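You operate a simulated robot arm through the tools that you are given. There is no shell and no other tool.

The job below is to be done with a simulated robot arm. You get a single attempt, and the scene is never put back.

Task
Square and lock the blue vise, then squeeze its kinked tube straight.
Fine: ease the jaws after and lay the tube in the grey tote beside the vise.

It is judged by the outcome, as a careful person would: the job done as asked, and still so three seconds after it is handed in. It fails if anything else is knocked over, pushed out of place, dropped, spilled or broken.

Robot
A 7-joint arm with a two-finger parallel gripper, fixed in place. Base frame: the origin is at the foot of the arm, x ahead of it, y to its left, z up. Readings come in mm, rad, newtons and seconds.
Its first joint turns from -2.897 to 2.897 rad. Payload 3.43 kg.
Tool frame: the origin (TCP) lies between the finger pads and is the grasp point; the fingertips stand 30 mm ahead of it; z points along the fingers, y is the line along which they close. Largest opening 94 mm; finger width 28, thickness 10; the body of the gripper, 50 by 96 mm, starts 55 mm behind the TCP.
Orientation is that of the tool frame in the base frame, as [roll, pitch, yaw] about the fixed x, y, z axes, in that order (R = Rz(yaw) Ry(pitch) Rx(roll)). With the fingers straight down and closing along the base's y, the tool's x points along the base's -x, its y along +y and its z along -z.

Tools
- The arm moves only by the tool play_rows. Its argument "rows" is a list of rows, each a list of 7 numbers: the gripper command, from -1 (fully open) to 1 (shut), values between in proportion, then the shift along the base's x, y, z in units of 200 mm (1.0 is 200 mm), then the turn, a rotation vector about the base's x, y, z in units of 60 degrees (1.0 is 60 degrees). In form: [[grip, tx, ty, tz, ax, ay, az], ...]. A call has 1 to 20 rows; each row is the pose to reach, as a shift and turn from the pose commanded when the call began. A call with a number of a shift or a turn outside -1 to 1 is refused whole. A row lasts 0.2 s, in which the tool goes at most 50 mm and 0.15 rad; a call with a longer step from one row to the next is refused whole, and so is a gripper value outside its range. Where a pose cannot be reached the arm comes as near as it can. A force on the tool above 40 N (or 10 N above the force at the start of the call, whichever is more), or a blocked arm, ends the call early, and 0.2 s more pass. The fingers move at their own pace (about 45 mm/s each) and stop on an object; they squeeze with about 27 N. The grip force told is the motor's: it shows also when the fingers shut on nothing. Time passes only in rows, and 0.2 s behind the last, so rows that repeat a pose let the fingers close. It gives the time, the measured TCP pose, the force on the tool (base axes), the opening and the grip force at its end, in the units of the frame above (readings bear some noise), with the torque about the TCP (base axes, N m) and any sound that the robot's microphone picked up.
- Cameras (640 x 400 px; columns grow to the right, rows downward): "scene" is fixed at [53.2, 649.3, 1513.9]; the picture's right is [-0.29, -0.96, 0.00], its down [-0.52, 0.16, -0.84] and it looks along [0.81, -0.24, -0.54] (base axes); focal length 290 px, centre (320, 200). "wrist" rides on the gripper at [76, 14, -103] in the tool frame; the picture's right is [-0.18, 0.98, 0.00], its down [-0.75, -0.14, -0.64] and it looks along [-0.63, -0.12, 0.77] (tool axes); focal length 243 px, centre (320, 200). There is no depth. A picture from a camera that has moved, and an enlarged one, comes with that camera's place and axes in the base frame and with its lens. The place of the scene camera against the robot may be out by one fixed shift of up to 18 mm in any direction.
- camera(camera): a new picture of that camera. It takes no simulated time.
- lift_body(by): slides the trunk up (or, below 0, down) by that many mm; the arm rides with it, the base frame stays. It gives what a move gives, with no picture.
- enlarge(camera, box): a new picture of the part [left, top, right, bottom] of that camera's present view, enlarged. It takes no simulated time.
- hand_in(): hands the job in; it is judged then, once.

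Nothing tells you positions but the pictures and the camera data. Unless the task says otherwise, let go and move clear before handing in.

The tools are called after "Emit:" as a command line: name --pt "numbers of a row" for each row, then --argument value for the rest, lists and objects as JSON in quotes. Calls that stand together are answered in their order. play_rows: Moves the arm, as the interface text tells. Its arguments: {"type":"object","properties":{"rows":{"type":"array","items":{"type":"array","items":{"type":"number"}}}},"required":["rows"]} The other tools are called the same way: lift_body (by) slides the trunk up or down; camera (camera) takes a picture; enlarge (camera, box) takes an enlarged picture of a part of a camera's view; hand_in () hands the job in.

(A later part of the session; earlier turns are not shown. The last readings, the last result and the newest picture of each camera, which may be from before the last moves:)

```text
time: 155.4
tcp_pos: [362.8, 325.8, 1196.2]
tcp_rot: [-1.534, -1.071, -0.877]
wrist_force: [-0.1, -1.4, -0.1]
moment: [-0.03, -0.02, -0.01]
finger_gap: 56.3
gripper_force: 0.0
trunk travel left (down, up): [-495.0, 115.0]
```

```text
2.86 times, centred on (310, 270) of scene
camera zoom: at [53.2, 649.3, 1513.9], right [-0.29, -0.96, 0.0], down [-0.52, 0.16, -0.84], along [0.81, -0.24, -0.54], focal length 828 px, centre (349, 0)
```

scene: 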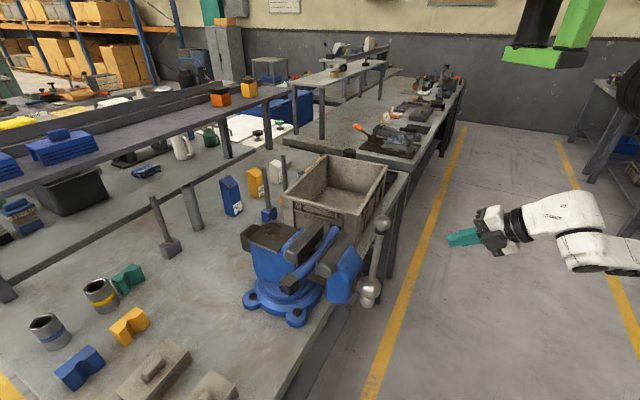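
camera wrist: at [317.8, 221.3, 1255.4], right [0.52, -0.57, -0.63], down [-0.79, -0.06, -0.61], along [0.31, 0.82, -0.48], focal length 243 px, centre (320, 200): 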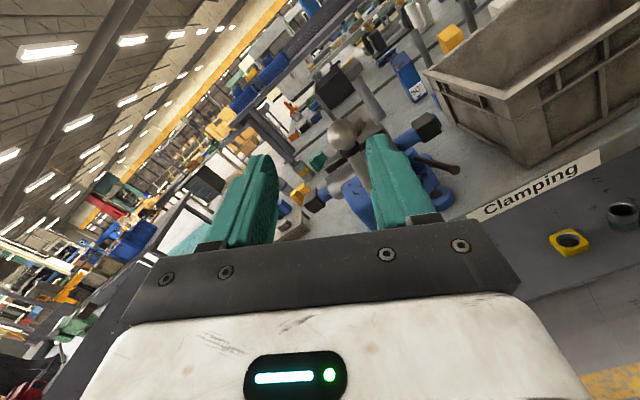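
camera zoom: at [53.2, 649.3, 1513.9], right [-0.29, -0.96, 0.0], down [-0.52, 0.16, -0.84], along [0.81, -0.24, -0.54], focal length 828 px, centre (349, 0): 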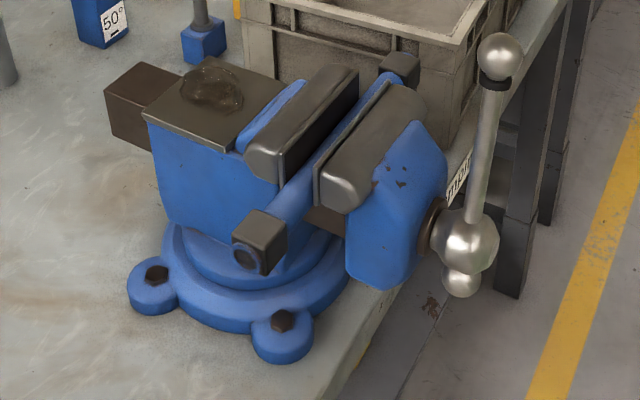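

Emit:
lift_body --by 110

Emit:
play_rows --pt "-1 0 0 -0.02 -0.1 -0.096 0" --pt "-1 0 0 -0.04 -0.2 -0.192 0" --pt "-1 0 0 -0.06 -0.28 -0.27 0"

Emit:
play_rows --pt "-1 0 0 0 -0.096 0.1 0" --pt "-1 0 0 0 -0.192 0.2 0" --pt "-1 0 0 0 -0.288 0.3 0" --pt "-1 0 0 0 -0.384 0.4 0"

Emit:
camera --camera "wrist"

Emit:
enlarge --camera "wrist" --box '[240, 10, 440, 160]'

```text
time: 156.9
tcp_pos: [363.4, 326.0, 1306.5]
tcp_rot: [-1.535, -1.069, -0.874]
wrist_force: [-0.6, 0.1, 0.7]
moment: [0.01, 0.04, -0.03]
finger_gap: 56.6
gripper_force: 0.0
trunk travel left (down, up): [-605.0, 5.0]
```

```text
time: 157.7
tcp_pos: [362.7, 326.5, 1295.1]
tcp_rot: [-1.241, -1.473, -1.16]
wrist_force: [0.0, 0.2, 0.1]
moment: [-0.03, -0.02, 0.0]
finger_gap: 94.4
gripper_force: 0.0
trunk travel left (down, up): [-605.0, 5.0]
```

```text
time: 158.7
tcp_pos: [362.9, 326.5, 1294.8]
tcp_rot: [-3.019, -1.015, 0.586]
wrist_force: [-0.7, 0.2, 0.2]
moment: [-0.02, 0.04, -0.01]
finger_gap: 93.9
gripper_force: 0.0
trunk travel left (down, up): [-605.0, 5.0]
```

```text
taken
camera wrist: at [340.1, 279.8, 1412.4], right [0.55, -0.81, -0.22], down [-0.83, -0.48, -0.3], along [0.13, 0.34, -0.93], focal length 243 px, centre (320, 200)
```

wrist: 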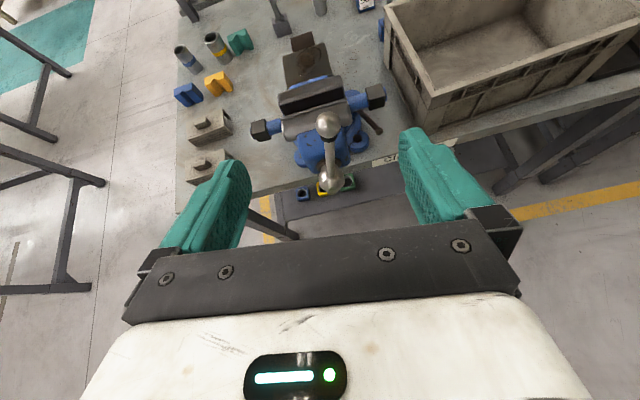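

```text
2.67 times, centred on (340, 85) of wrist
camera zoom: at [340.1, 279.8, 1412.4], right [0.55, -0.81, -0.22], down [-0.83, -0.48, -0.3], along [0.13, 0.34, -0.93], focal length 647 px, centre (267, 507)
```

zoom: 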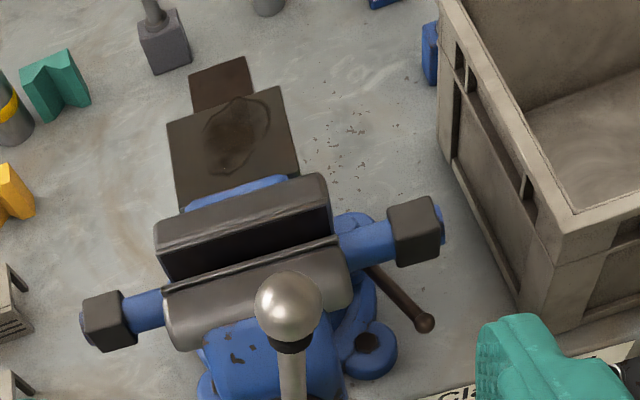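

Emit:
enlarge --camera "wrist" --box '[265, 70, 385, 145]'

```text
5.33 times, centred on (325, 108) of wrist
camera zoom: at [340.1, 279.8, 1412.4], right [0.55, -0.81, -0.22], down [-0.83, -0.48, -0.3], along [0.13, 0.34, -0.93], focal length 1294 px, centre (293, 693)
```

zoom: 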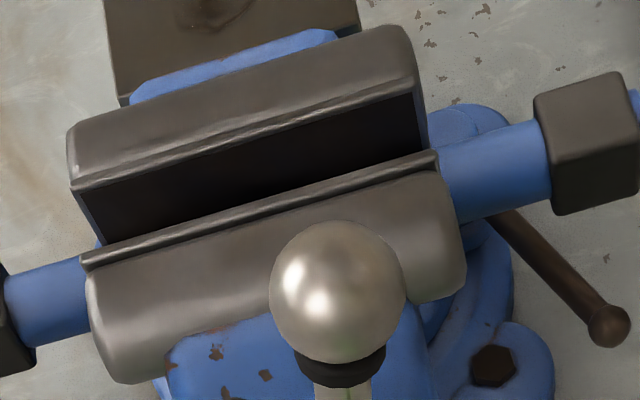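

From above the jaws are nearly parallel and the gap has closed from about 46 mm to about 30 mm. I'll check the tube's silhouette for straightness from the fixed camera.

Emit:
enlarge --camera "scene" --box '[280, 215, 350, 275]'

Emit:
enlarge --camera "scene" --box '[295, 215, 330, 245]'

```text
6.67 times, centred on (315, 245) of scene
camera zoom: at [53.2, 649.3, 1513.9], right [-0.29, -0.96, 0.0], down [-0.52, 0.16, -0.84], along [0.81, -0.24, -0.54], focal length 1932 px, centre (353, -100)
```

zoom: 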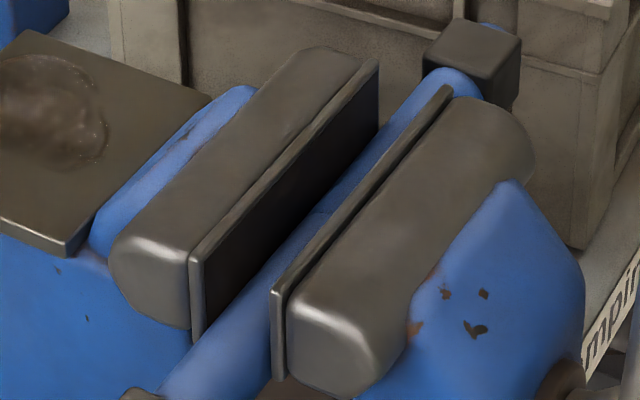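

```text
13.33 times, centred on (312, 230) of scene
camera zoom: at [53.2, 649.3, 1513.9], right [-0.29, -0.96, 0.0], down [-0.52, 0.16, -0.84], along [0.81, -0.24, -0.54], focal length 3865 px, centre (420, -200)
```

zoom: 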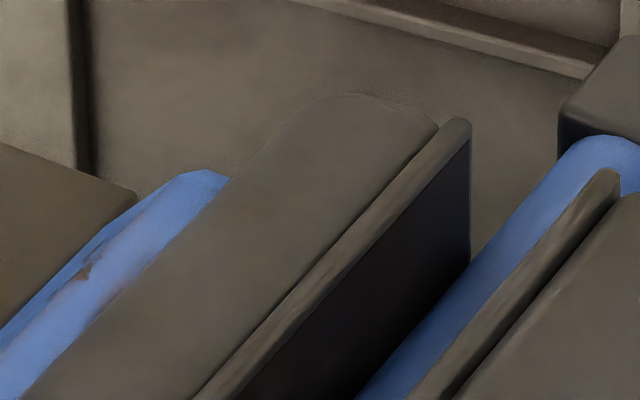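

A slight bend remains: the tube's two halves differ by about 4° in the picture, down from about 12°. I'll go back to the bar and tighten more. First I'll level the tool and return to working height.

Emit:
play_rows --pt "-0.2 0 0 0 0.096 -0.1 0" --pt "-0.2 0 0 0 0.192 -0.2 0" --pt "-0.2 0 0 0 0.288 -0.3 0" --pt "-0.2 0 0 0 0.384 -0.4 0"

Emit:
lift_body --by -110

Emit:
play_rows --pt "-0.2 0.05 0.02 -0.15 0.03 0.03 0" --pt "-0.2 0.1 0.04 -0.28 0.05 0.05 0" --pt "-0.2 0.1 0.06 -0.33 0.05 0.05 0"

Emit:
camera --camera "wrist"

```text
time: 159.7
tcp_pos: [361.8, 326.0, 1295.2]
tcp_rot: [-1.22, -1.47, -1.181]
wrist_force: [0.4, -1.3, -0.1]
moment: [0.0, 0.01, -0.04]
finger_gap: 56.6
gripper_force: 0.1
trunk travel left (down, up): [-605.0, 5.0]
```

```text
time: 161.1
tcp_pos: [362.4, 325.7, 1185.1]
tcp_rot: [-1.248, -1.471, -1.156]
wrist_force: [-0.4, -0.4, -0.3]
moment: [0.03, 0.01, 0.01]
finger_gap: 56.4
gripper_force: 0.0
trunk travel left (down, up): [-495.0, 115.0]
```

```text
time: 161.9
tcp_pos: [383.3, 338.5, 1119.1]
tcp_rot: [-1.405, -1.399, -0.995]
wrist_force: [-0.3, -0.1, -0.1]
moment: [-0.01, -0.01, 0.03]
finger_gap: 56.3
gripper_force: 0.1
trunk travel left (down, up): [-495.0, 115.0]
```

```text
taken
camera wrist: at [324.1, 249.4, 1188.6], right [0.64, -0.69, -0.35], down [-0.64, -0.22, -0.74], along [0.43, 0.69, -0.58], focal length 243 px, centre (320, 200)
```

wrist: 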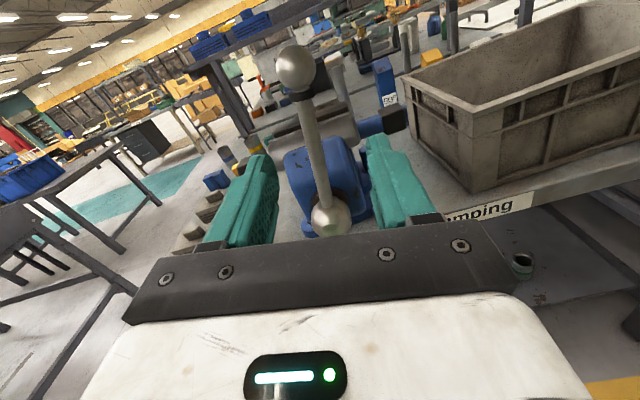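

Emit:
play_rows --pt "-0.2 0.08 0.09 0 0 0 0.012" --pt "-0.2 0.16 0.18 0 0 0 0.025" --pt "-0.2 0.25 0.285 0 0 0 0.025" --pt "-0.2 0.338 0.387 0 0 0 0.025" --pt "0.5 0.338 0.387 0 0 0 0.025" --pt "1 0.338 0.387 0 0 0 0.025" --pt "1 0.338 0.387 0 0 0 0.025" --pt "1 0.338 0.387 0 0 0 0.025"

Emit:
camera --camera "wrist"

```text
time: 163.7
tcp_pos: [450.6, 415.4, 1117.7]
tcp_rot: [-1.405, -1.404, -0.972]
wrist_force: [2.4, -2.1, -0.4]
moment: [-0.93, -0.44, 0.04]
finger_gap: 14.7
gripper_force: 40.7
trunk travel left (down, up): [-495.0, 115.0]
```

```text
taken
camera wrist: at [392.8, 324.8, 1189.3], right [0.65, -0.67, -0.34], down [-0.63, -0.24, -0.74], along [0.42, 0.7, -0.58], focal length 243 px, centre (320, 200)
```

wrist: 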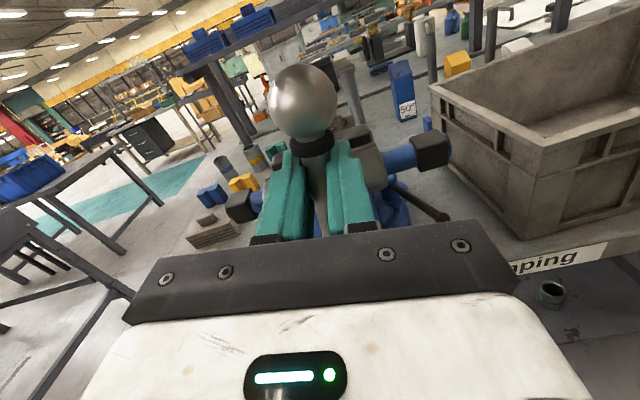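

Gripped at the same place. I'll turn 24° with no axial shift to feel the true torque.

Emit:
play_rows --pt "1 0.0279 -0.029 -0.0099 0.048 0.0462 0" --pt "1 0.0557 -0.0579 -0.0198 0.0961 0.0924 0" --pt "1 0.0823 -0.0856 -0.035 0.144 0.1386 0" --pt "1 0.1089 -0.1133 -0.0507 0.1923 0.1848 0" --pt "1 0.1338 -0.139 -0.071 0.2404 0.231 0" --pt "1 0.1586 -0.165 -0.0918 0.2884 0.2772 0"

Emit:
enlarge --camera "scene" --box '[220, 200, 400, 340]'

```text
time: 165.1
tcp_pos: [481.2, 382.7, 1100.2]
tcp_rot: [-1.527, -0.982, -0.857]
wrist_force: [-9.4, 16.3, 6.0]
moment: [-0.4, -1.28, -0.13]
finger_gap: 15.6
gripper_force: 44.3
trunk travel left (down, up): [-495.0, 115.0]
```

```text
2.86 times, centred on (310, 270) of scene
camera zoom: at [53.2, 649.3, 1513.9], right [-0.29, -0.96, 0.0], down [-0.52, 0.16, -0.84], along [0.81, -0.24, -0.54], focal length 828 px, centre (349, 0)
```

zoom: 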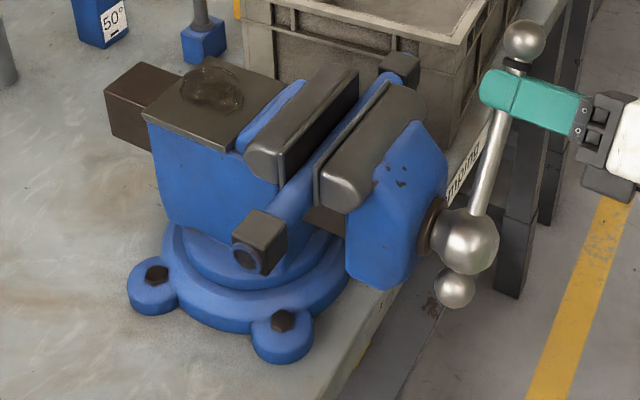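

The handle meets about 18 N and the jaw no longer advances; measured at the gap-side plate edges, the opening is about 25–28 mm, roughly the tube's own diameter. I'll press a little further to be sure it is fully seated.

Emit:
play_rows --pt "1 0.0227 -0.0236 -0.0254 0.048 0.0462 0" --pt "1 0.0453 -0.0471 -0.0508 0.0961 0.0924 0" --pt "1 0.0653 -0.068 -0.08 0.144 0.1386 0" --pt "1 0.0853 -0.0887 -0.11 0.1923 0.1848 0" --pt "1 0.102 -0.106 -0.1435 0.2404 0.231 0" --pt "1 0.1192 -0.124 -0.177 0.2884 0.2772 0"

Emit:
enlarge --camera "scene" --box '[220, 200, 400, 340]'

Emit:
enlarge --camera "scene" --box '[270, 215, 350, 290]'

```text
time: 166.5
tcp_pos: [506.6, 356.5, 1065.6]
tcp_rot: [-1.548, -0.567, -0.844]
wrist_force: [2.7, 16.6, 20.9]
moment: [-0.49, -1.07, -0.25]
finger_gap: 15.3
gripper_force: 44.8
trunk travel left (down, up): [-495.0, 115.0]
```

```text
2.86 times, centred on (310, 270) of scene
camera zoom: at [53.2, 649.3, 1513.9], right [-0.29, -0.96, 0.0], down [-0.52, 0.16, -0.84], along [0.81, -0.24, -0.54], focal length 828 px, centre (349, 0)
```

zoom: 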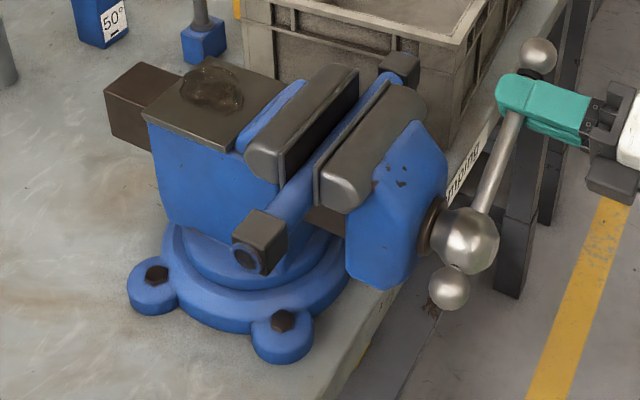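

```text
5.33 times, centred on (310, 252) of scene
camera zoom: at [53.2, 649.3, 1513.9], right [-0.29, -0.96, 0.0], down [-0.52, 0.16, -0.84], along [0.81, -0.24, -0.54], focal length 1546 px, centre (373, -80)
```

zoom: 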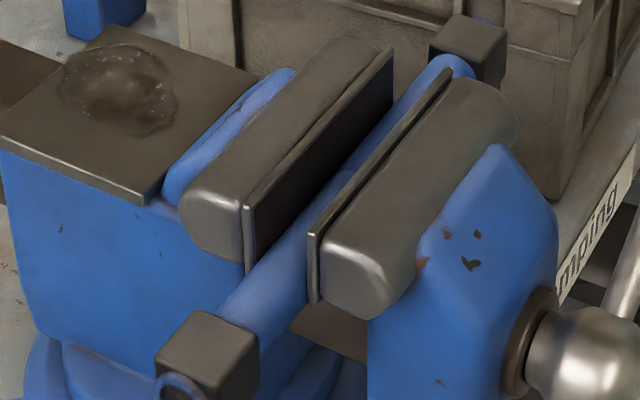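

The tube's upper edge now runs straight between the caps, and torque is still rising (about 23 N at the bar). I'll add a little more turn to set it.

Emit:
play_rows --pt "1 0.0139 -0.0144 -0.036 0.048 0.0462 0" --pt "1 0.0277 -0.0288 -0.072 0.0961 0.0924 0" --pt "1 0.038 -0.0395 -0.11 0.144 0.1386 0" --pt "1 0.0482 -0.0501 -0.1495 0.1923 0.1848 0" --pt "1 0.0548 -0.057 -0.19 0.2404 0.231 0" --pt "1 0.0613 -0.0638 -0.231 0.2884 0.2772 0" --pt "1 0.064 -0.0665 -0.273 0.3365 0.3234 0" --pt "1 0.0662 -0.0689 -0.314 0.3845 0.3696 0"

Emit:
enlarge --camera "scene" --box '[270, 215, 350, 290]'

```text
time: 168.3
tcp_pos: [519.8, 342.3, 1003.5]
tcp_rot: [-1.564, -0.007, -0.836]
wrist_force: [1.4, 4.0, 28.3]
moment: [-0.62, -0.99, 0.27]
finger_gap: 15.6
gripper_force: 45.5
trunk travel left (down, up): [-495.0, 115.0]
```

```text
5.33 times, centred on (310, 252) of scene
camera zoom: at [53.2, 649.3, 1513.9], right [-0.29, -0.96, 0.0], down [-0.52, 0.16, -0.84], along [0.81, -0.24, -0.54], focal length 1546 px, centre (373, -80)
```

zoom: 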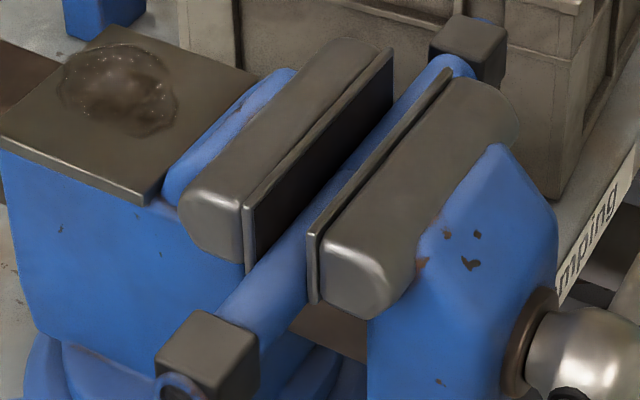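

The clamp is solid at about 28 N on the bar and the tube looks straight. Now I'll ease the jaws by unwinding the handle the same way back.

Emit:
play_rows --pt "1 -0.0049 0.005 0.0825 -0.0961 -0.0924 0" --pt "1 -0.018 0.0187 0.1635 -0.1922 -0.1848 0" --pt "1 -0.0385 0.04 0.241 -0.2883 -0.2772 0" --pt "1 -0.0665 0.0692 0.3135 -0.3844 -0.3696 0" --pt "1 -0.1012 0.1053 0.38 -0.4805 -0.462 0" --pt "1 -0.1417 0.1474 0.4385 -0.5766 -0.5544 0" --pt "1 -0.1878 0.1954 0.4885 -0.6727 -0.6468 0" --pt "1 -0.238 0.2477 0.529 -0.7688 -0.7392 0" --pt "1 -0.2918 0.3035 0.5585 -0.8649 -0.8316 0" --pt "1 -0.3479 0.3619 0.5775 -0.961 -0.924 0"

Emit:
enlarge --camera "scene" --box '[220, 200, 400, 340]'

```text
time: 169.1
tcp_pos: [513.3, 350.1, 1044.3]
tcp_rot: [-1.571, -0.405, -0.838]
wrist_force: [-0.3, -5.2, -2.8]
moment: [-0.08, -0.2, -0.12]
finger_gap: 14.6
gripper_force: 45.0
trunk travel left (down, up): [-495.0, 115.0]
stopped in row 4: the force on the tool passed its limit at 42 N (the readings are from after the stop); the commanded pose is now the measured one
```

```text
2.86 times, centred on (310, 270) of scene
camera zoom: at [53.2, 649.3, 1513.9], right [-0.29, -0.96, 0.0], down [-0.52, 0.16, -0.84], along [0.81, -0.24, -0.54], focal length 828 px, centre (349, 0)
```

zoom: 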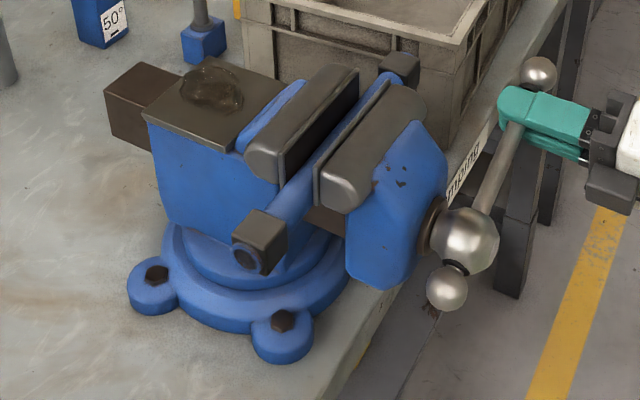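

The turn tripped the force limit, probably from moving too fast; I'll continue unwinding at half speed.

Emit:
play_rows --pt "1 -0.0118 0.0123 0.038 -0.048 -0.0462 0" --pt "1 -0.0253 0.0263 0.0745 -0.0961 -0.0924 0" --pt "1 -0.0405 0.0422 0.11 -0.1441 -0.1386 0" --pt "1 -0.0575 0.0598 0.1435 -0.1922 -0.1848 0" --pt "1 -0.0759 0.079 0.175 -0.2402 -0.231 0" --pt "1 -0.096 0.0999 0.205 -0.2883 -0.2772 0" --pt "1 -0.1171 0.1218 0.233 -0.3363 -0.3234 0" --pt "1 -0.14 0.1456 0.2585 -0.3844 -0.3696 0" --pt "1 -0.1639 0.1705 0.2815 -0.4324 -0.4158 0" --pt "1 -0.1888 0.1965 0.3025 -0.4805 -0.462 0" --pt "1 -0.2145 0.2231 0.3205 -0.5285 -0.5082 0" --pt "1 -0.2412 0.2509 0.336 -0.5766 -0.5544 0" --pt "1 -0.2685 0.2794 0.349 -0.6246 -0.6006 0" --pt "1 -0.2966 0.3086 0.359 -0.6727 -0.6468 0"

Emit:
enlarge --camera "scene" --box '[220, 200, 400, 340]'

```text
time: 172.1
tcp_pos: [454.7, 410.1, 1116.2]
tcp_rot: [-1.417, -1.379, -0.972]
wrist_force: [8.6, -11.0, -5.3]
moment: [1.4, 0.17, -0.4]
finger_gap: 14.8
gripper_force: 45.0
trunk travel left (down, up): [-495.0, 115.0]
```

```text
2.86 times, centred on (310, 270) of scene
camera zoom: at [53.2, 649.3, 1513.9], right [-0.29, -0.96, 0.0], down [-0.52, 0.16, -0.84], along [0.81, -0.24, -0.54], focal length 828 px, centre (349, 0)
```

zoom: 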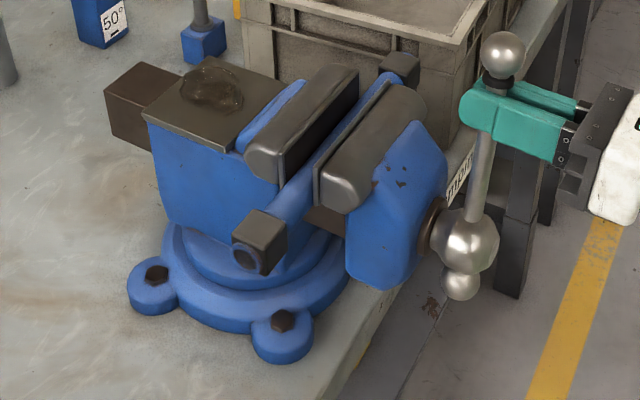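

The handle is back to about 12° with the jaw still tight, so there is wind-up to release. I'll flip the grip by half a turn to keep unwinding.

Emit:
play_rows --pt "0.3 0 0 0 0 0 0" --pt "-0.2 0 0 0 0 0 0" --pt "-0.2 0 0 0 0 0 0" --pt "-0.2 -0.1 -0.1 0 0 0 0" --pt "-0.2 -0.2 -0.2 0 0 0 0" --pt "-0.2 -0.3 -0.3 0 0.098 0.094 0" --pt "-0.2 -0.4 -0.4 0 0.196 0.188 0" --pt "-0.2 -0.4 -0.4 0 0.294 0.282 0" --pt "-0.2 -0.4 -0.4 0 0.392 0.376 0" --pt "-0.2 -0.4 -0.4 0 0.49 0.47 0" --pt "-0.2 -0.4 -0.4 0 0.588 0.564 0" --pt "-0.2 -0.4 -0.4 0 0.686 0.658 0" --pt "-0.2 -0.4 -0.4 0 0.784 0.752 0" --pt "-0.2 -0.4 -0.4 0 0.882 0.846 0" --pt "-0.2 -0.4 -0.4 0 0.98 0.94 0"

Emit:
play_rows --pt "-0.2 0 0 0 0.098 0.094 0" --pt "-0.2 0 0 0 0.196 0.188 0" --pt "-0.2 0 0 0 0.294 0.282 0" --pt "-0.2 0 0 0 0.392 0.376 0" --pt "-0.2 0 0 0 0.49 0.47 0" --pt "-0.2 0 0 0 0.588 0.564 0" --pt "-0.2 0 0 0 0.686 0.658 0" --pt "-0.2 0 0 0 0.784 0.752 0" --pt "-0.2 0 0 0 0.882 0.846 0" --pt "-0.2 0 0 0 0.98 0.94 0"

Emit:
camera --camera "wrist"

Emit:
enlarge --camera "scene" --box '[220, 200, 400, 340]'

```text
time: 175.3
tcp_pos: [373.0, 332.3, 1116.4]
tcp_rot: [-1.58, 0.043, -0.836]
wrist_force: [0.7, -0.4, 0.3]
moment: [0.0, -0.03, 0.01]
finger_gap: 56.2
gripper_force: 0.0
trunk travel left (down, up): [-495.0, 115.0]
```

```text
time: 177.5
tcp_pos: [372.9, 331.8, 1117.7]
tcp_rot: [-1.851, 1.461, -1.078]
wrist_force: [-0.1, -0.6, 0.5]
moment: [-0.03, 0.02, 0.01]
finger_gap: 56.6
gripper_force: 0.0
trunk travel left (down, up): [-495.0, 115.0]
```

```text
taken
camera wrist: at [293.6, 264.3, 1042.5], right [-0.69, 0.72, 0.08], down [-0.4, -0.47, 0.78], along [0.6, 0.51, 0.62], focal length 243 px, centre (320, 200)
```

wrist: 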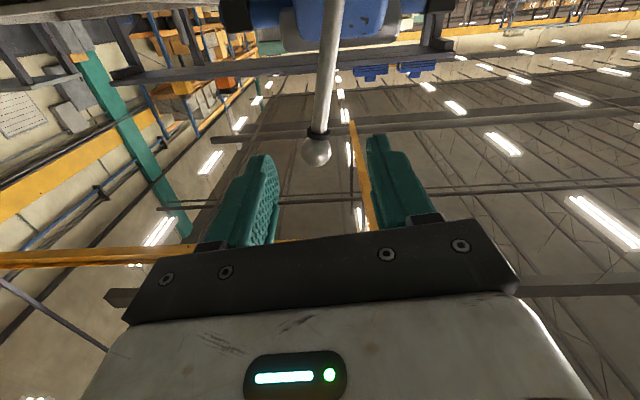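

```text
2.86 times, centred on (310, 270) of scene
camera zoom: at [53.2, 649.3, 1513.9], right [-0.29, -0.96, 0.0], down [-0.52, 0.16, -0.84], along [0.81, -0.24, -0.54], focal length 828 px, centre (349, 0)
```

zoom: 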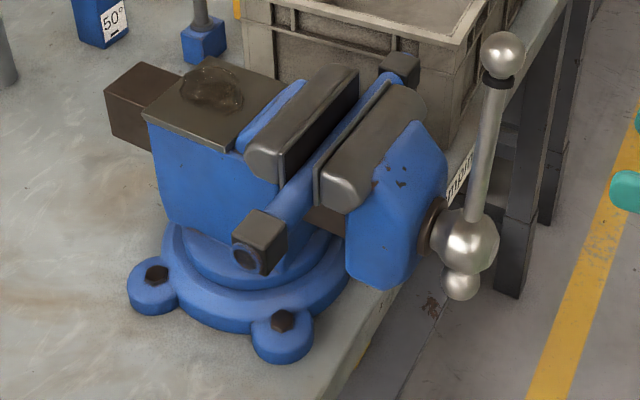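

Emit:
play_rows --pt "-0.2 0.08 0.084 0 0.1 0.095 0" --pt "-0.2 0.16 0.168 0 0.198 0.19 0" --pt "-0.2 0.24 0.25 0 0.198 0.19 0" --pt "-0.2 0.32 0.333 0 0.198 0.19 0" --pt "-0.2 0.3965 0.4145 0 0.198 0.19 0" --pt "0.5 0.3965 0.4145 0 0.198 0.19 0" --pt "1 0.3965 0.4145 0 0.198 0.19 0" --pt "1 0.3965 0.4145 0 0.198 0.19 0" --pt "1 0.3965 0.4145 0 0.198 0.19 0"

Emit:
enlarge --camera "scene" --box '[220, 200, 400, 340]'

```text
time: 179.5
tcp_pos: [452.4, 414.3, 1115.3]
tcp_rot: [1.73, 1.389, 2.501]
wrist_force: [6.8, -30.4, -9.1]
moment: [0.16, -0.04, -0.21]
finger_gap: 15.2
gripper_force: 41.3
trunk travel left (down, up): [-495.0, 115.0]
```

```text
2.86 times, centred on (310, 270) of scene
camera zoom: at [53.2, 649.3, 1513.9], right [-0.29, -0.96, 0.0], down [-0.52, 0.16, -0.84], along [0.81, -0.24, -0.54], focal length 828 px, centre (349, 0)
```

zoom: 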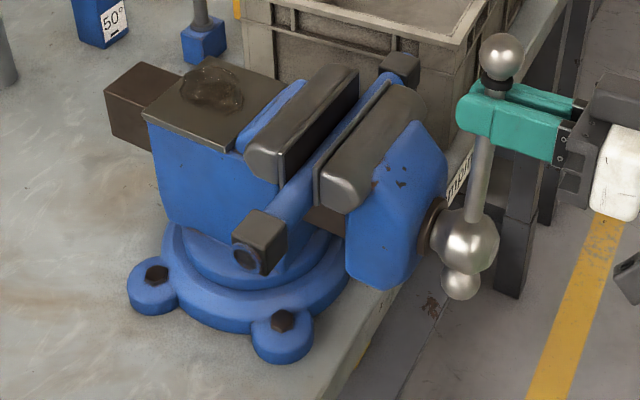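

Emit:
play_rows --pt "1 -0.0284 0.0296 0.0055 -0.048 -0.0462 0" --pt "1 -0.0568 0.0591 0.0085 -0.0961 -0.0924 0" --pt "1 -0.0852 0.0887 0.0085 -0.1441 -0.1386 0" --pt "1 -0.1137 0.1182 0.0055 -0.1922 -0.1848 0" --pt "1 -0.1421 0.1478 0 -0.2402 -0.231 0" --pt "1 -0.1698 0.1766 -0.0085 -0.2883 -0.2772 0" --pt "1 -0.1975 0.2055 -0.02 -0.3363 -0.3234 0" --pt "1 -0.2242 0.2332 -0.034 -0.3844 -0.3696 0" --pt "1 -0.2502 0.2603 -0.0505 -0.4324 -0.4158 0" --pt "1 -0.2755 0.2866 -0.07 -0.4805 -0.462 0" --pt "1 -0.2997 0.3118 -0.092 -0.5285 -0.5082 0" --pt "1 -0.3226 0.3356 -0.116 -0.5766 -0.5544 0" --pt "1 -0.3444 0.3583 -0.1425 -0.6246 -0.6006 0" --pt "1 -0.3652 0.38 -0.171 -0.6727 -0.6468 0" --pt "1 -0.3843 0.3998 -0.202 -0.7207 -0.693 0"

Emit:
enlarge --camera "scene" --box '[220, 200, 400, 340]'

```text
time: 182.7
tcp_pos: [374.8, 495.1, 1075.5]
tcp_rot: [-1.602, 0.701, -0.839]
wrist_force: [-9.0, -11.9, 6.0]
moment: [0.37, 0.85, -0.59]
finger_gap: 14.7
gripper_force: 44.8
trunk travel left (down, up): [-495.0, 115.0]
```

```text
2.86 times, centred on (310, 270) of scene
camera zoom: at [53.2, 649.3, 1513.9], right [-0.29, -0.96, 0.0], down [-0.52, 0.16, -0.84], along [0.81, -0.24, -0.54], focal length 828 px, centre (349, 0)
```

zoom: 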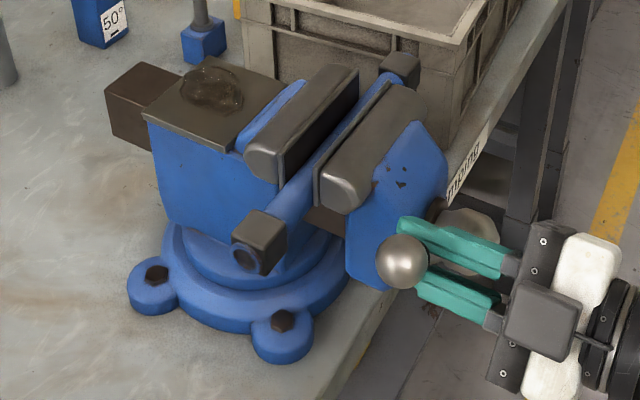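

Emit:
play_rows --pt "1 -0.0256 0.0267 -0.0495 -0.0721 -0.0693 0" --pt "1 -0.0478 0.0497 -0.102 -0.1442 -0.1386 0" --pt "1 -0.0658 0.0685 -0.158 -0.2163 -0.2079 0" --pt "1 -0.0797 0.0829 -0.2165 -0.2884 -0.2772 0" --pt "1 -0.0894 0.093 -0.277 -0.3605 -0.3465 0" --pt "1 -0.0946 0.0984 -0.338 -0.4326 -0.4158 0" --pt "1 -0.0953 0.0991 -0.4 -0.5047 -0.4851 0" --pt "1 -0.0918 0.0955 -0.4615 -0.5768 -0.5544 0" --pt "1 -0.0845 0.0859 -0.522 -0.6489 -0.6237 0" --pt "1 -0.073 0.072 -0.581 -0.721 -0.693 0" --pt "1 -0.0575 0.0535 -0.638 -0.7931 -0.7623 0" --pt "1 -0.038 0.031 -0.692 -0.8652 -0.8316 0"

Emit:
enlarge --camera "scene" --box '[220, 200, 400, 340]'

```text
time: 185.3
tcp_pos: [367.8, 499.6, 937.3]
tcp_rot: [-1.562, -0.553, -0.841]
wrist_force: [0.8, 7.0, -4.3]
moment: [0.13, 0.65, 0.56]
finger_gap: 14.6
gripper_force: 44.6
trunk travel left (down, up): [-495.0, 115.0]
```

```text
2.86 times, centred on (310, 270) of scene
camera zoom: at [53.2, 649.3, 1513.9], right [-0.29, -0.96, 0.0], down [-0.52, 0.16, -0.84], along [0.81, -0.24, -0.54], focal length 828 px, centre (349, 0)
```

zoom: 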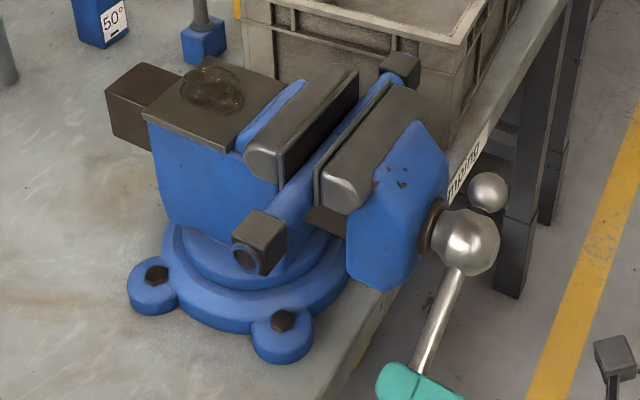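

Emit:
play_rows --pt "1 0.0235 -0.0266 -0.0505 -0.0721 -0.0693 0" --pt "1 0.0505 -0.0568 -0.097 -0.1442 -0.1386 0" --pt "1 0.0806 -0.0902 -0.1395 -0.2163 -0.2079 0" --pt "1 0.1138 -0.1269 -0.1765 -0.2884 -0.2772 0" --pt "1 0.1494 -0.1661 -0.2085 -0.3605 -0.3465 0" --pt "1 0.1871 -0.2075 -0.2345 -0.4326 -0.4158 0" --pt "1 0.2262 -0.2503 -0.2545 -0.5047 -0.4851 0" --pt "1 0.267 -0.295 -0.2685 -0.5768 -0.5544 0"

Emit:
enlarge --camera "scene" --box '[220, 200, 400, 340]'

Emit:
enlarge --camera "scene" --box '[270, 215, 350, 290]'

```text
time: 187.1
tcp_pos: [419.2, 442.8, 883.6]
tcp_rot: [-1.424, -1.391, -0.963]
wrist_force: [-7.2, -8.9, -0.6]
moment: [0.33, 0.5, -0.04]
finger_gap: 15.0
gripper_force: 45.2
trunk travel left (down, up): [-495.0, 115.0]
```

```text
2.86 times, centred on (310, 270) of scene
camera zoom: at [53.2, 649.3, 1513.9], right [-0.29, -0.96, 0.0], down [-0.52, 0.16, -0.84], along [0.81, -0.24, -0.54], focal length 828 px, centre (349, 0)
```

zoom: 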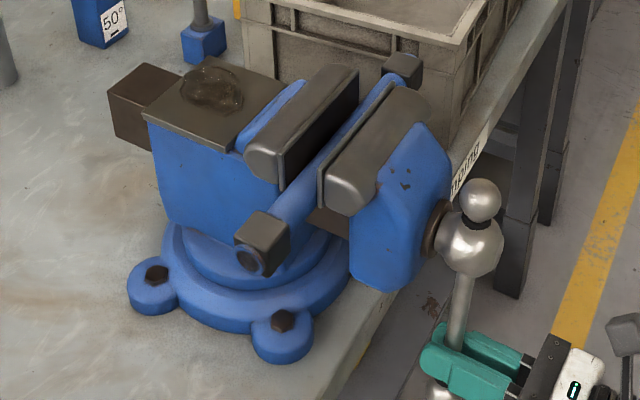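

```text
5.33 times, centred on (310, 252) of scene
camera zoom: at [53.2, 649.3, 1513.9], right [-0.29, -0.96, 0.0], down [-0.52, 0.16, -0.84], along [0.81, -0.24, -0.54], focal length 1546 px, centre (373, -80)
```

zoom: 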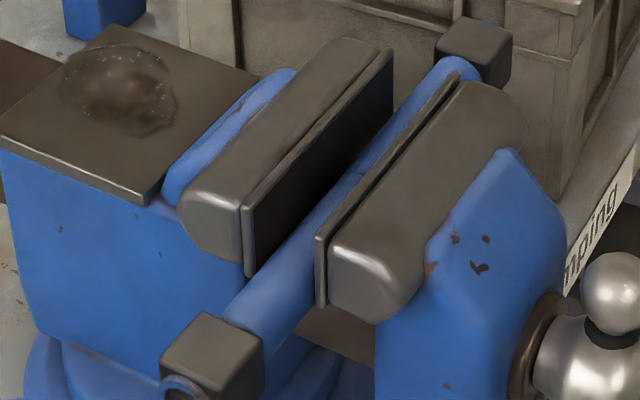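

The jaw has backed off about 4 mm and the tube sits loose between the jaws, still looking straight. I'll leave the handle pointing down, release it, back away and start rolling the wrist for a top-down pick.

Emit:
play_rows --pt "0.3 0 0 0 0 0 0" --pt "-0.2 0 0 0 0 0 0" --pt "-0.2 0 0 0 0 0 0" --pt "-0.2 -0.1 -0.1 0 0 0 0" --pt "-0.2 -0.2 -0.2 0 0 0 0" --pt "-0.2 -0.3 -0.3 0 0 0 0" --pt "-0.2 -0.4 -0.4 0.05 0.098 0.094 0" --pt "-0.2 -0.45 -0.45 0.15 0.196 0.188 0" --pt "-0.2 -0.45 -0.45 0.3 0.294 0.282 0" --pt "-0.2 -0.45 -0.45 0.45 0.392 0.376 0" --pt "-0.2 -0.45 -0.45 0.6 0.49 0.47 0" --pt "-0.2 -0.45 -0.45 0.7 0.588 0.564 0" --pt "-0.2 -0.45 -0.45 0.75 0.686 0.658 0" --pt "-0.2 -0.45 -0.45 0.75 0.784 0.752 0" --pt "-0.2 -0.45 -0.45 0.75 0.882 0.846 0" --pt "-0.2 -0.45 -0.45 0.75 0.98 0.94 0"

Emit:
lift_body --by 110

Emit:
camera --camera "scene"

```text
time: 190.5
tcp_pos: [330.8, 352.9, 1033.9]
tcp_rot: [-1.58, 0.034, -0.837]
wrist_force: [-0.2, 0.4, -0.5]
moment: [-0.01, -0.01, 0.0]
finger_gap: 56.5
gripper_force: 0.0
trunk travel left (down, up): [-495.0, 115.0]
```

```text
time: 191.9
tcp_pos: [331.2, 351.9, 1143.2]
tcp_rot: [-1.579, 0.031, -0.836]
wrist_force: [-0.3, 0.3, 1.1]
moment: [0.01, 0.0, 0.02]
finger_gap: 56.4
gripper_force: 0.1
trunk travel left (down, up): [-605.0, 5.0]
```

```text
taken
```

scene: 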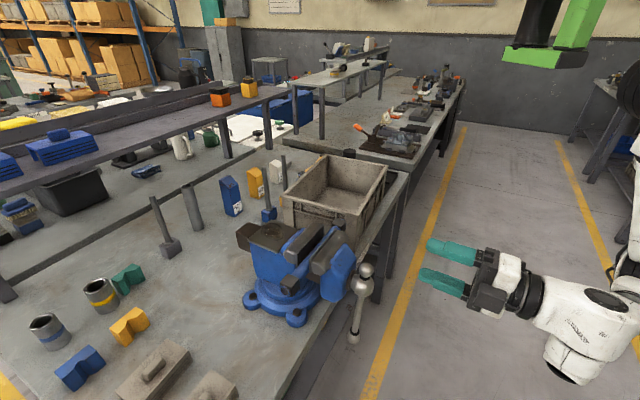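

The handle hangs down out of the way. Now I'll pitch the tool down to vertical.

Emit:
play_rows --pt "-0.2 0 0 0 -0.1 0.096 0" --pt "-0.2 0 0 0 -0.2 0.192 0" --pt "-0.2 0 0 0 -0.3 0.288 0" --pt "-0.2 0 0 0 -0.4 0.384 0" --pt "-0.2 0 0 0 -0.5 0.48 0" --pt "-0.2 0 0 0 -0.6 0.576 0" --pt "-0.2 0 0 0 -0.7 0.672 0"

```text
time: 193.5
tcp_pos: [331.1, 352.3, 1143.1]
tcp_rot: [-2.594, -0.044, -0.828]
wrist_force: [-0.7, 0.5, 0.0]
moment: [0.05, -0.03, -0.04]
finger_gap: 56.4
gripper_force: 0.1
trunk travel left (down, up): [-605.0, 5.0]
```

Emit:
play_rows --pt "-0.2 0 0 0.02 -0.1 0.096 0.01" --pt "-0.2 0 0 0.06 -0.2 0.192 0.02" --pt "-0.2 0 0 0.1 -0.3 0.288 0.03" --pt "-0.2 0 0 0.15 -0.37 0.355 0.04"

Emit:
camera --camera "scene"

```text
time: 194.5
tcp_pos: [331.0, 352.0, 1173.6]
tcp_rot: [-3.132, -0.059, -0.755]
wrist_force: [-0.3, 0.8, -0.1]
moment: [0.0, -0.03, 0.0]
finger_gap: 56.7
gripper_force: 0.2
trunk travel left (down, up): [-605.0, 5.0]
```

```text
taken
```

scene: 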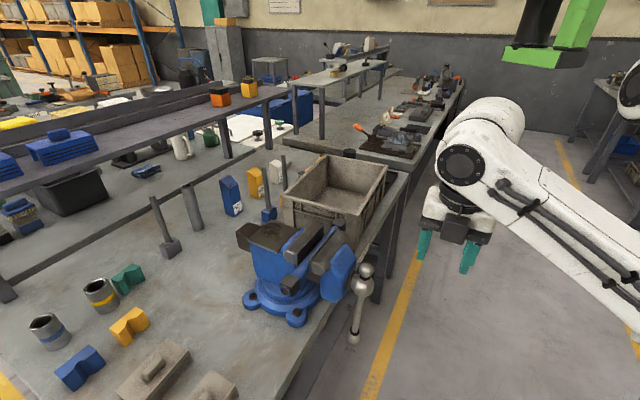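

Emit:
play_rows --pt "-0.2 0.1 0.15 0.05 0.02 0.02 0" --pt "-0.2 0.22 0.32 0.1 0.0386 0.041 0" --pt "-0.2 0.34 0.49 0.1 0.0386 0.041 0" --pt "-0.2 0.46 0.66 0.1 0.0386 0.041 0" --pt "-0.2 0.58 0.83 0.1 0.0386 0.041 0" --pt "-0.2 0.7 0.97 0.1 0.0386 0.041 0"

Emit:
camera --camera "wrist"

Emit:
camera --camera "scene"

```text
time: 195.9
tcp_pos: [472.7, 549.4, 1195.2]
tcp_rot: [-3.13, -0.001, -0.759]
wrist_force: [-0.1, -0.3, 0.1]
moment: [0.02, -0.05, -0.01]
finger_gap: 56.4
gripper_force: 0.0
trunk travel left (down, up): [-605.0, 5.0]
```

```text
taken
camera wrist: at [518.2, 486.4, 1297.9], right [-0.81, -0.59, -0.01], down [-0.46, 0.62, 0.64], along [-0.37, 0.53, -0.77], focal length 243 px, centre (320, 200)
```

wrist: 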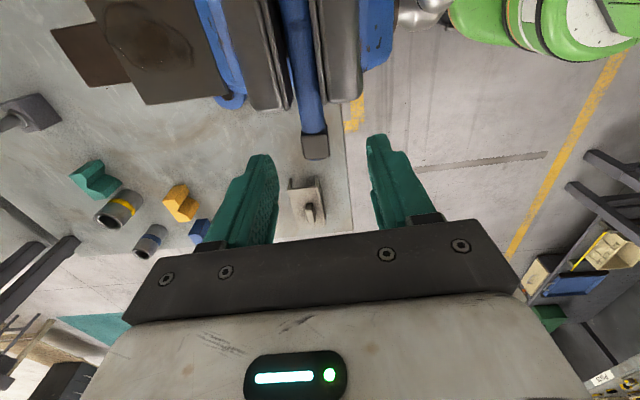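

```text
taken
```

scene: 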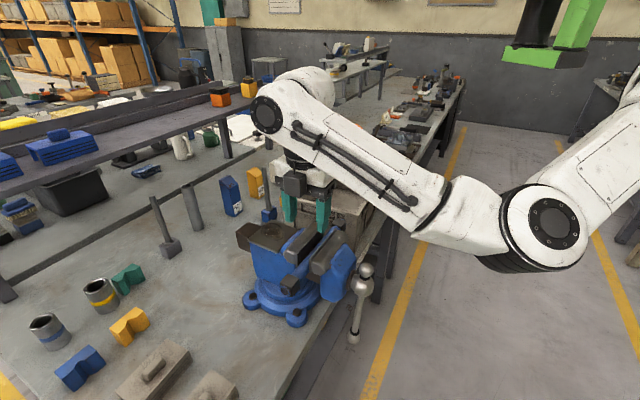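

Emit:
enlarge --camera "wrist" --box '[220, 0, 420, 180]'

```text
2.22 times, centred on (320, 90) of wrist
camera zoom: at [518.2, 486.4, 1297.9], right [-0.81, -0.59, -0.01], down [-0.46, 0.62, 0.64], along [-0.37, 0.53, -0.77], focal length 539 px, centre (320, 444)
```

zoom: 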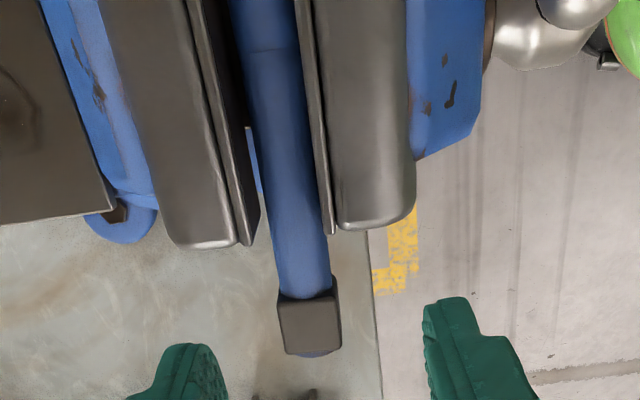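

The tube lies against the front jaw with a clear gap to the rear jaw. Before picking it I'll look at its other half too, to confirm straightness over the whole length.

Emit:
play_rows --pt "-0.2 0.12 -0.12 0 0 0 0" --pt "-0.2 0.26 -0.26 0 0 0 0" --pt "-0.2 0.4 -0.4 0 0 0 0" --pt "-0.2 0.5 -0.5 0.02 0 0 0"

Emit:
enlarge --camera "wrist" --box '[220, 0, 420, 240]'

Emit:
camera --camera "wrist"

```text
time: 196.9
tcp_pos: [571.5, 446.0, 1195.6]
tcp_rot: [-3.13, 0.0, -0.755]
wrist_force: [-0.7, -0.4, 0.2]
moment: [0.02, -0.01, -0.02]
finger_gap: 56.3
gripper_force: 0.1
trunk travel left (down, up): [-605.0, 5.0]
```

```text
1.67 times, centred on (320, 120) of wrist
camera zoom: at [616.3, 383.7, 1299.0], right [-0.81, -0.59, -0.01], down [-0.46, 0.61, 0.64], along [-0.37, 0.53, -0.77], focal length 404 px, centre (320, 333)
```

zoom: 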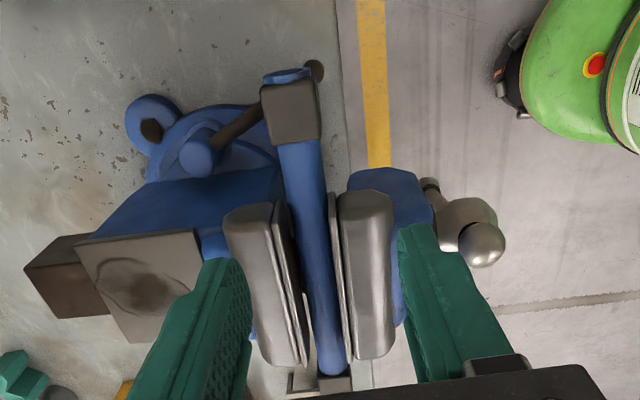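

```text
taken
camera wrist: at [616.3, 383.7, 1299.0], right [-0.81, -0.59, -0.01], down [-0.46, 0.61, 0.64], along [-0.37, 0.53, -0.77], focal length 243 px, centre (320, 200)
```

wrist: 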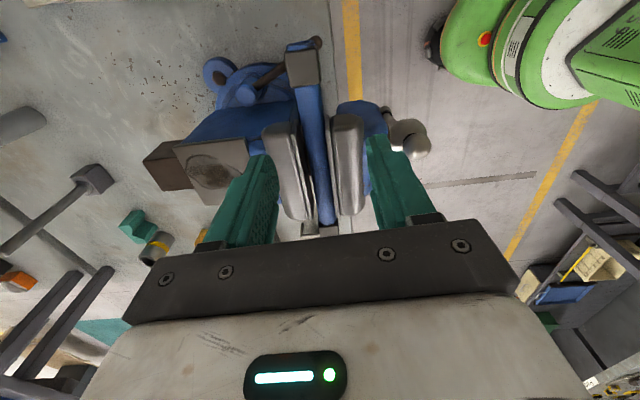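

Emit:
enlarge --camera "wrist" --box '[260, 30, 380, 130]'

Emit:
enlarge --camera "wrist" --box '[260, 130, 380, 235]'

```text
4.00 times, centred on (320, 80) of wrist
camera zoom: at [616.3, 383.7, 1299.0], right [-0.81, -0.59, -0.01], down [-0.46, 0.61, 0.64], along [-0.37, 0.53, -0.77], focal length 970 px, centre (320, 680)
```

zoom: 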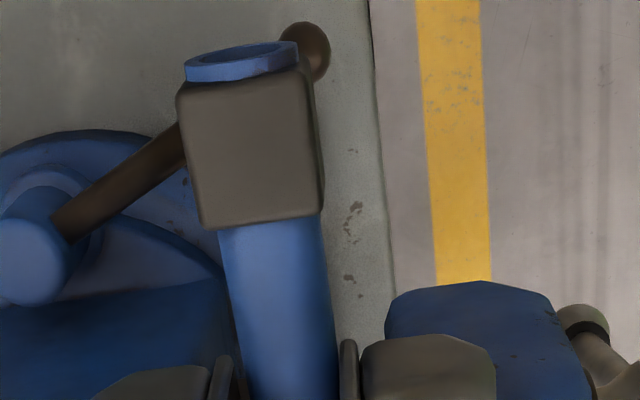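

```text
3.81 times, centred on (320, 182) of wrist
camera zoom: at [616.3, 383.7, 1299.0], right [-0.81, -0.59, -0.01], down [-0.46, 0.61, 0.64], along [-0.37, 0.53, -0.77], focal length 924 px, centre (320, 267)
```

zoom: 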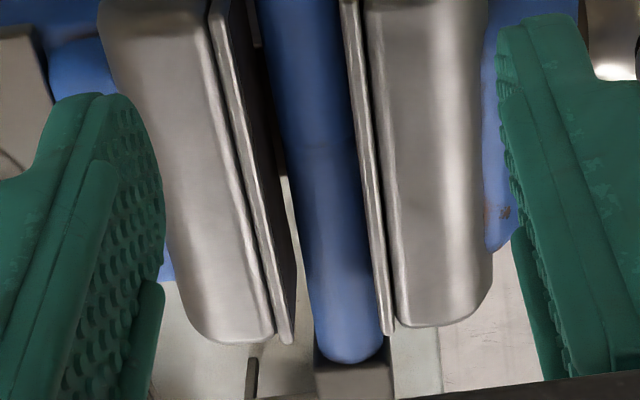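

The tube's edges stay within about 1 mm of a straight line over its whole length, so it is straight. Now I need the tote's position and inside size.

Emit:
enlarge --camera "scene" --box '[270, 140, 410, 250]'

```text
3.64 times, centred on (340, 195) of scene
camera zoom: at [53.2, 649.3, 1513.9], right [-0.29, -0.96, 0.0], down [-0.52, 0.16, -0.84], along [0.81, -0.24, -0.54], focal length 1054 px, centre (247, 218)
```

zoom: 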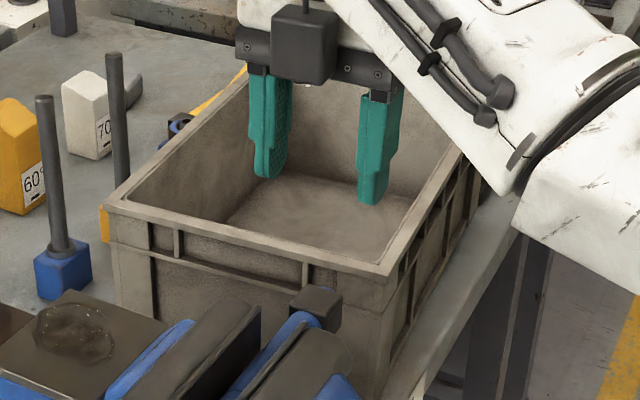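

The tote's inside runs roughly u −232 to −550 and v 732 to 990 in bench coordinates, ample for the roughly 260 mm tube. Only about 24 mm of bare tube shows between jaw and cap, so I'll grip the square end cap on the near side, around (454,590), and first move over it.

Emit:
play_rows --pt "-0.2 -0.12 0.14 0 0 0 -0.02" --pt "-0.2 -0.24 0.29 0 0 0 -0.04" --pt "-0.2 -0.36 0.44 0 0 0 -0.0525" --pt "-0.2 -0.48 0.59 -0.05 0 0 -0.0525" --pt "-0.2 -0.5855 0.7215 -0.15 0 0 -0.0525" --pt "-0.2 -0.5855 0.7215 -0.35 0 0 -0.0525" --pt "-0.2 -0.5855 0.7215 -0.5 0 0 -0.0525"

Emit:
camera --camera "wrist"

Emit:
enlarge --camera "scene" --box '[220, 180, 400, 320]'

```text
time: 198.5
tcp_pos: [452.4, 591.4, 1097.1]
tcp_rot: [-3.13, 0.0, -0.813]
wrist_force: [0.1, 0.1, -0.1]
moment: [0.03, 0.0, -0.02]
finger_gap: 56.5
gripper_force: 0.1
trunk travel left (down, up): [-605.0, 5.0]
```

```text
taken
camera wrist: at [493.9, 526.2, 1198.6], right [-0.84, -0.54, -0.01], down [-0.42, 0.64, 0.64], along [-0.34, 0.55, -0.77], focal length 243 px, centre (320, 200)
```

wrist: 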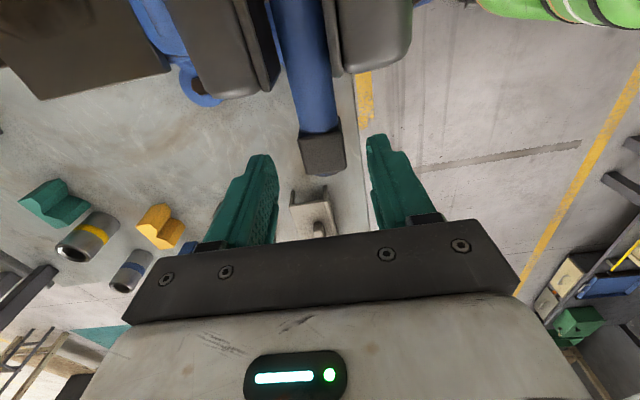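

```text
2.86 times, centred on (310, 250) of scene
camera zoom: at [53.2, 649.3, 1513.9], right [-0.29, -0.96, 0.0], down [-0.52, 0.16, -0.84], along [0.81, -0.24, -0.54], focal length 828 px, centre (349, 57)
```

zoom: 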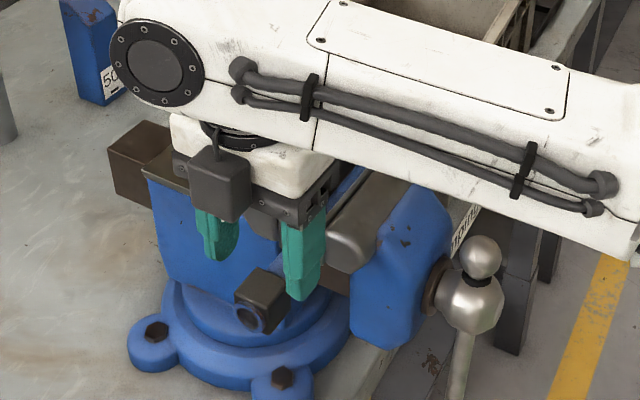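

The cap is directly below, between the fingers. I'll descend to its mid-height and close.

Emit:
play_rows --pt "-0.2 0.006 -0.006 -0.08 0 0 0" --pt "-0.2 0.006 -0.006 -0.16 0 0 0" --pt "-0.2 0.006 -0.006 -0.245 0 0 0" --pt "0.3 0.006 -0.006 -0.245 0 0 0" --pt "1 0.006 -0.006 -0.245 0 0 0" --pt "1 0.006 -0.006 -0.245 0 0 0" --pt "1 0.006 -0.006 -0.245 0 0 0"

Emit:
camera --camera "wrist"

```text
time: 200.1
tcp_pos: [454.8, 590.0, 1046.7]
tcp_rot: [-3.131, -0.001, -0.811]
wrist_force: [-0.1, -0.5, -0.5]
moment: [0.03, 0.04, -0.02]
finger_gap: 33.4
gripper_force: 27.0
trunk travel left (down, up): [-605.0, 5.0]
```

```text
taken
camera wrist: at [496.1, 524.8, 1149.9], right [-0.84, -0.54, -0.01], down [-0.42, 0.64, 0.64], along [-0.34, 0.55, -0.77], focal length 243 px, centre (320, 200)
```

wrist: 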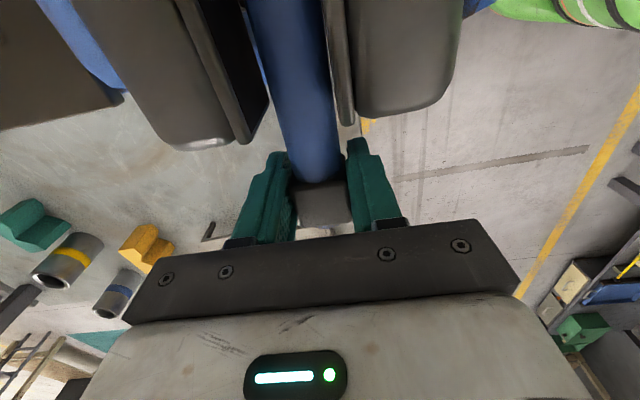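

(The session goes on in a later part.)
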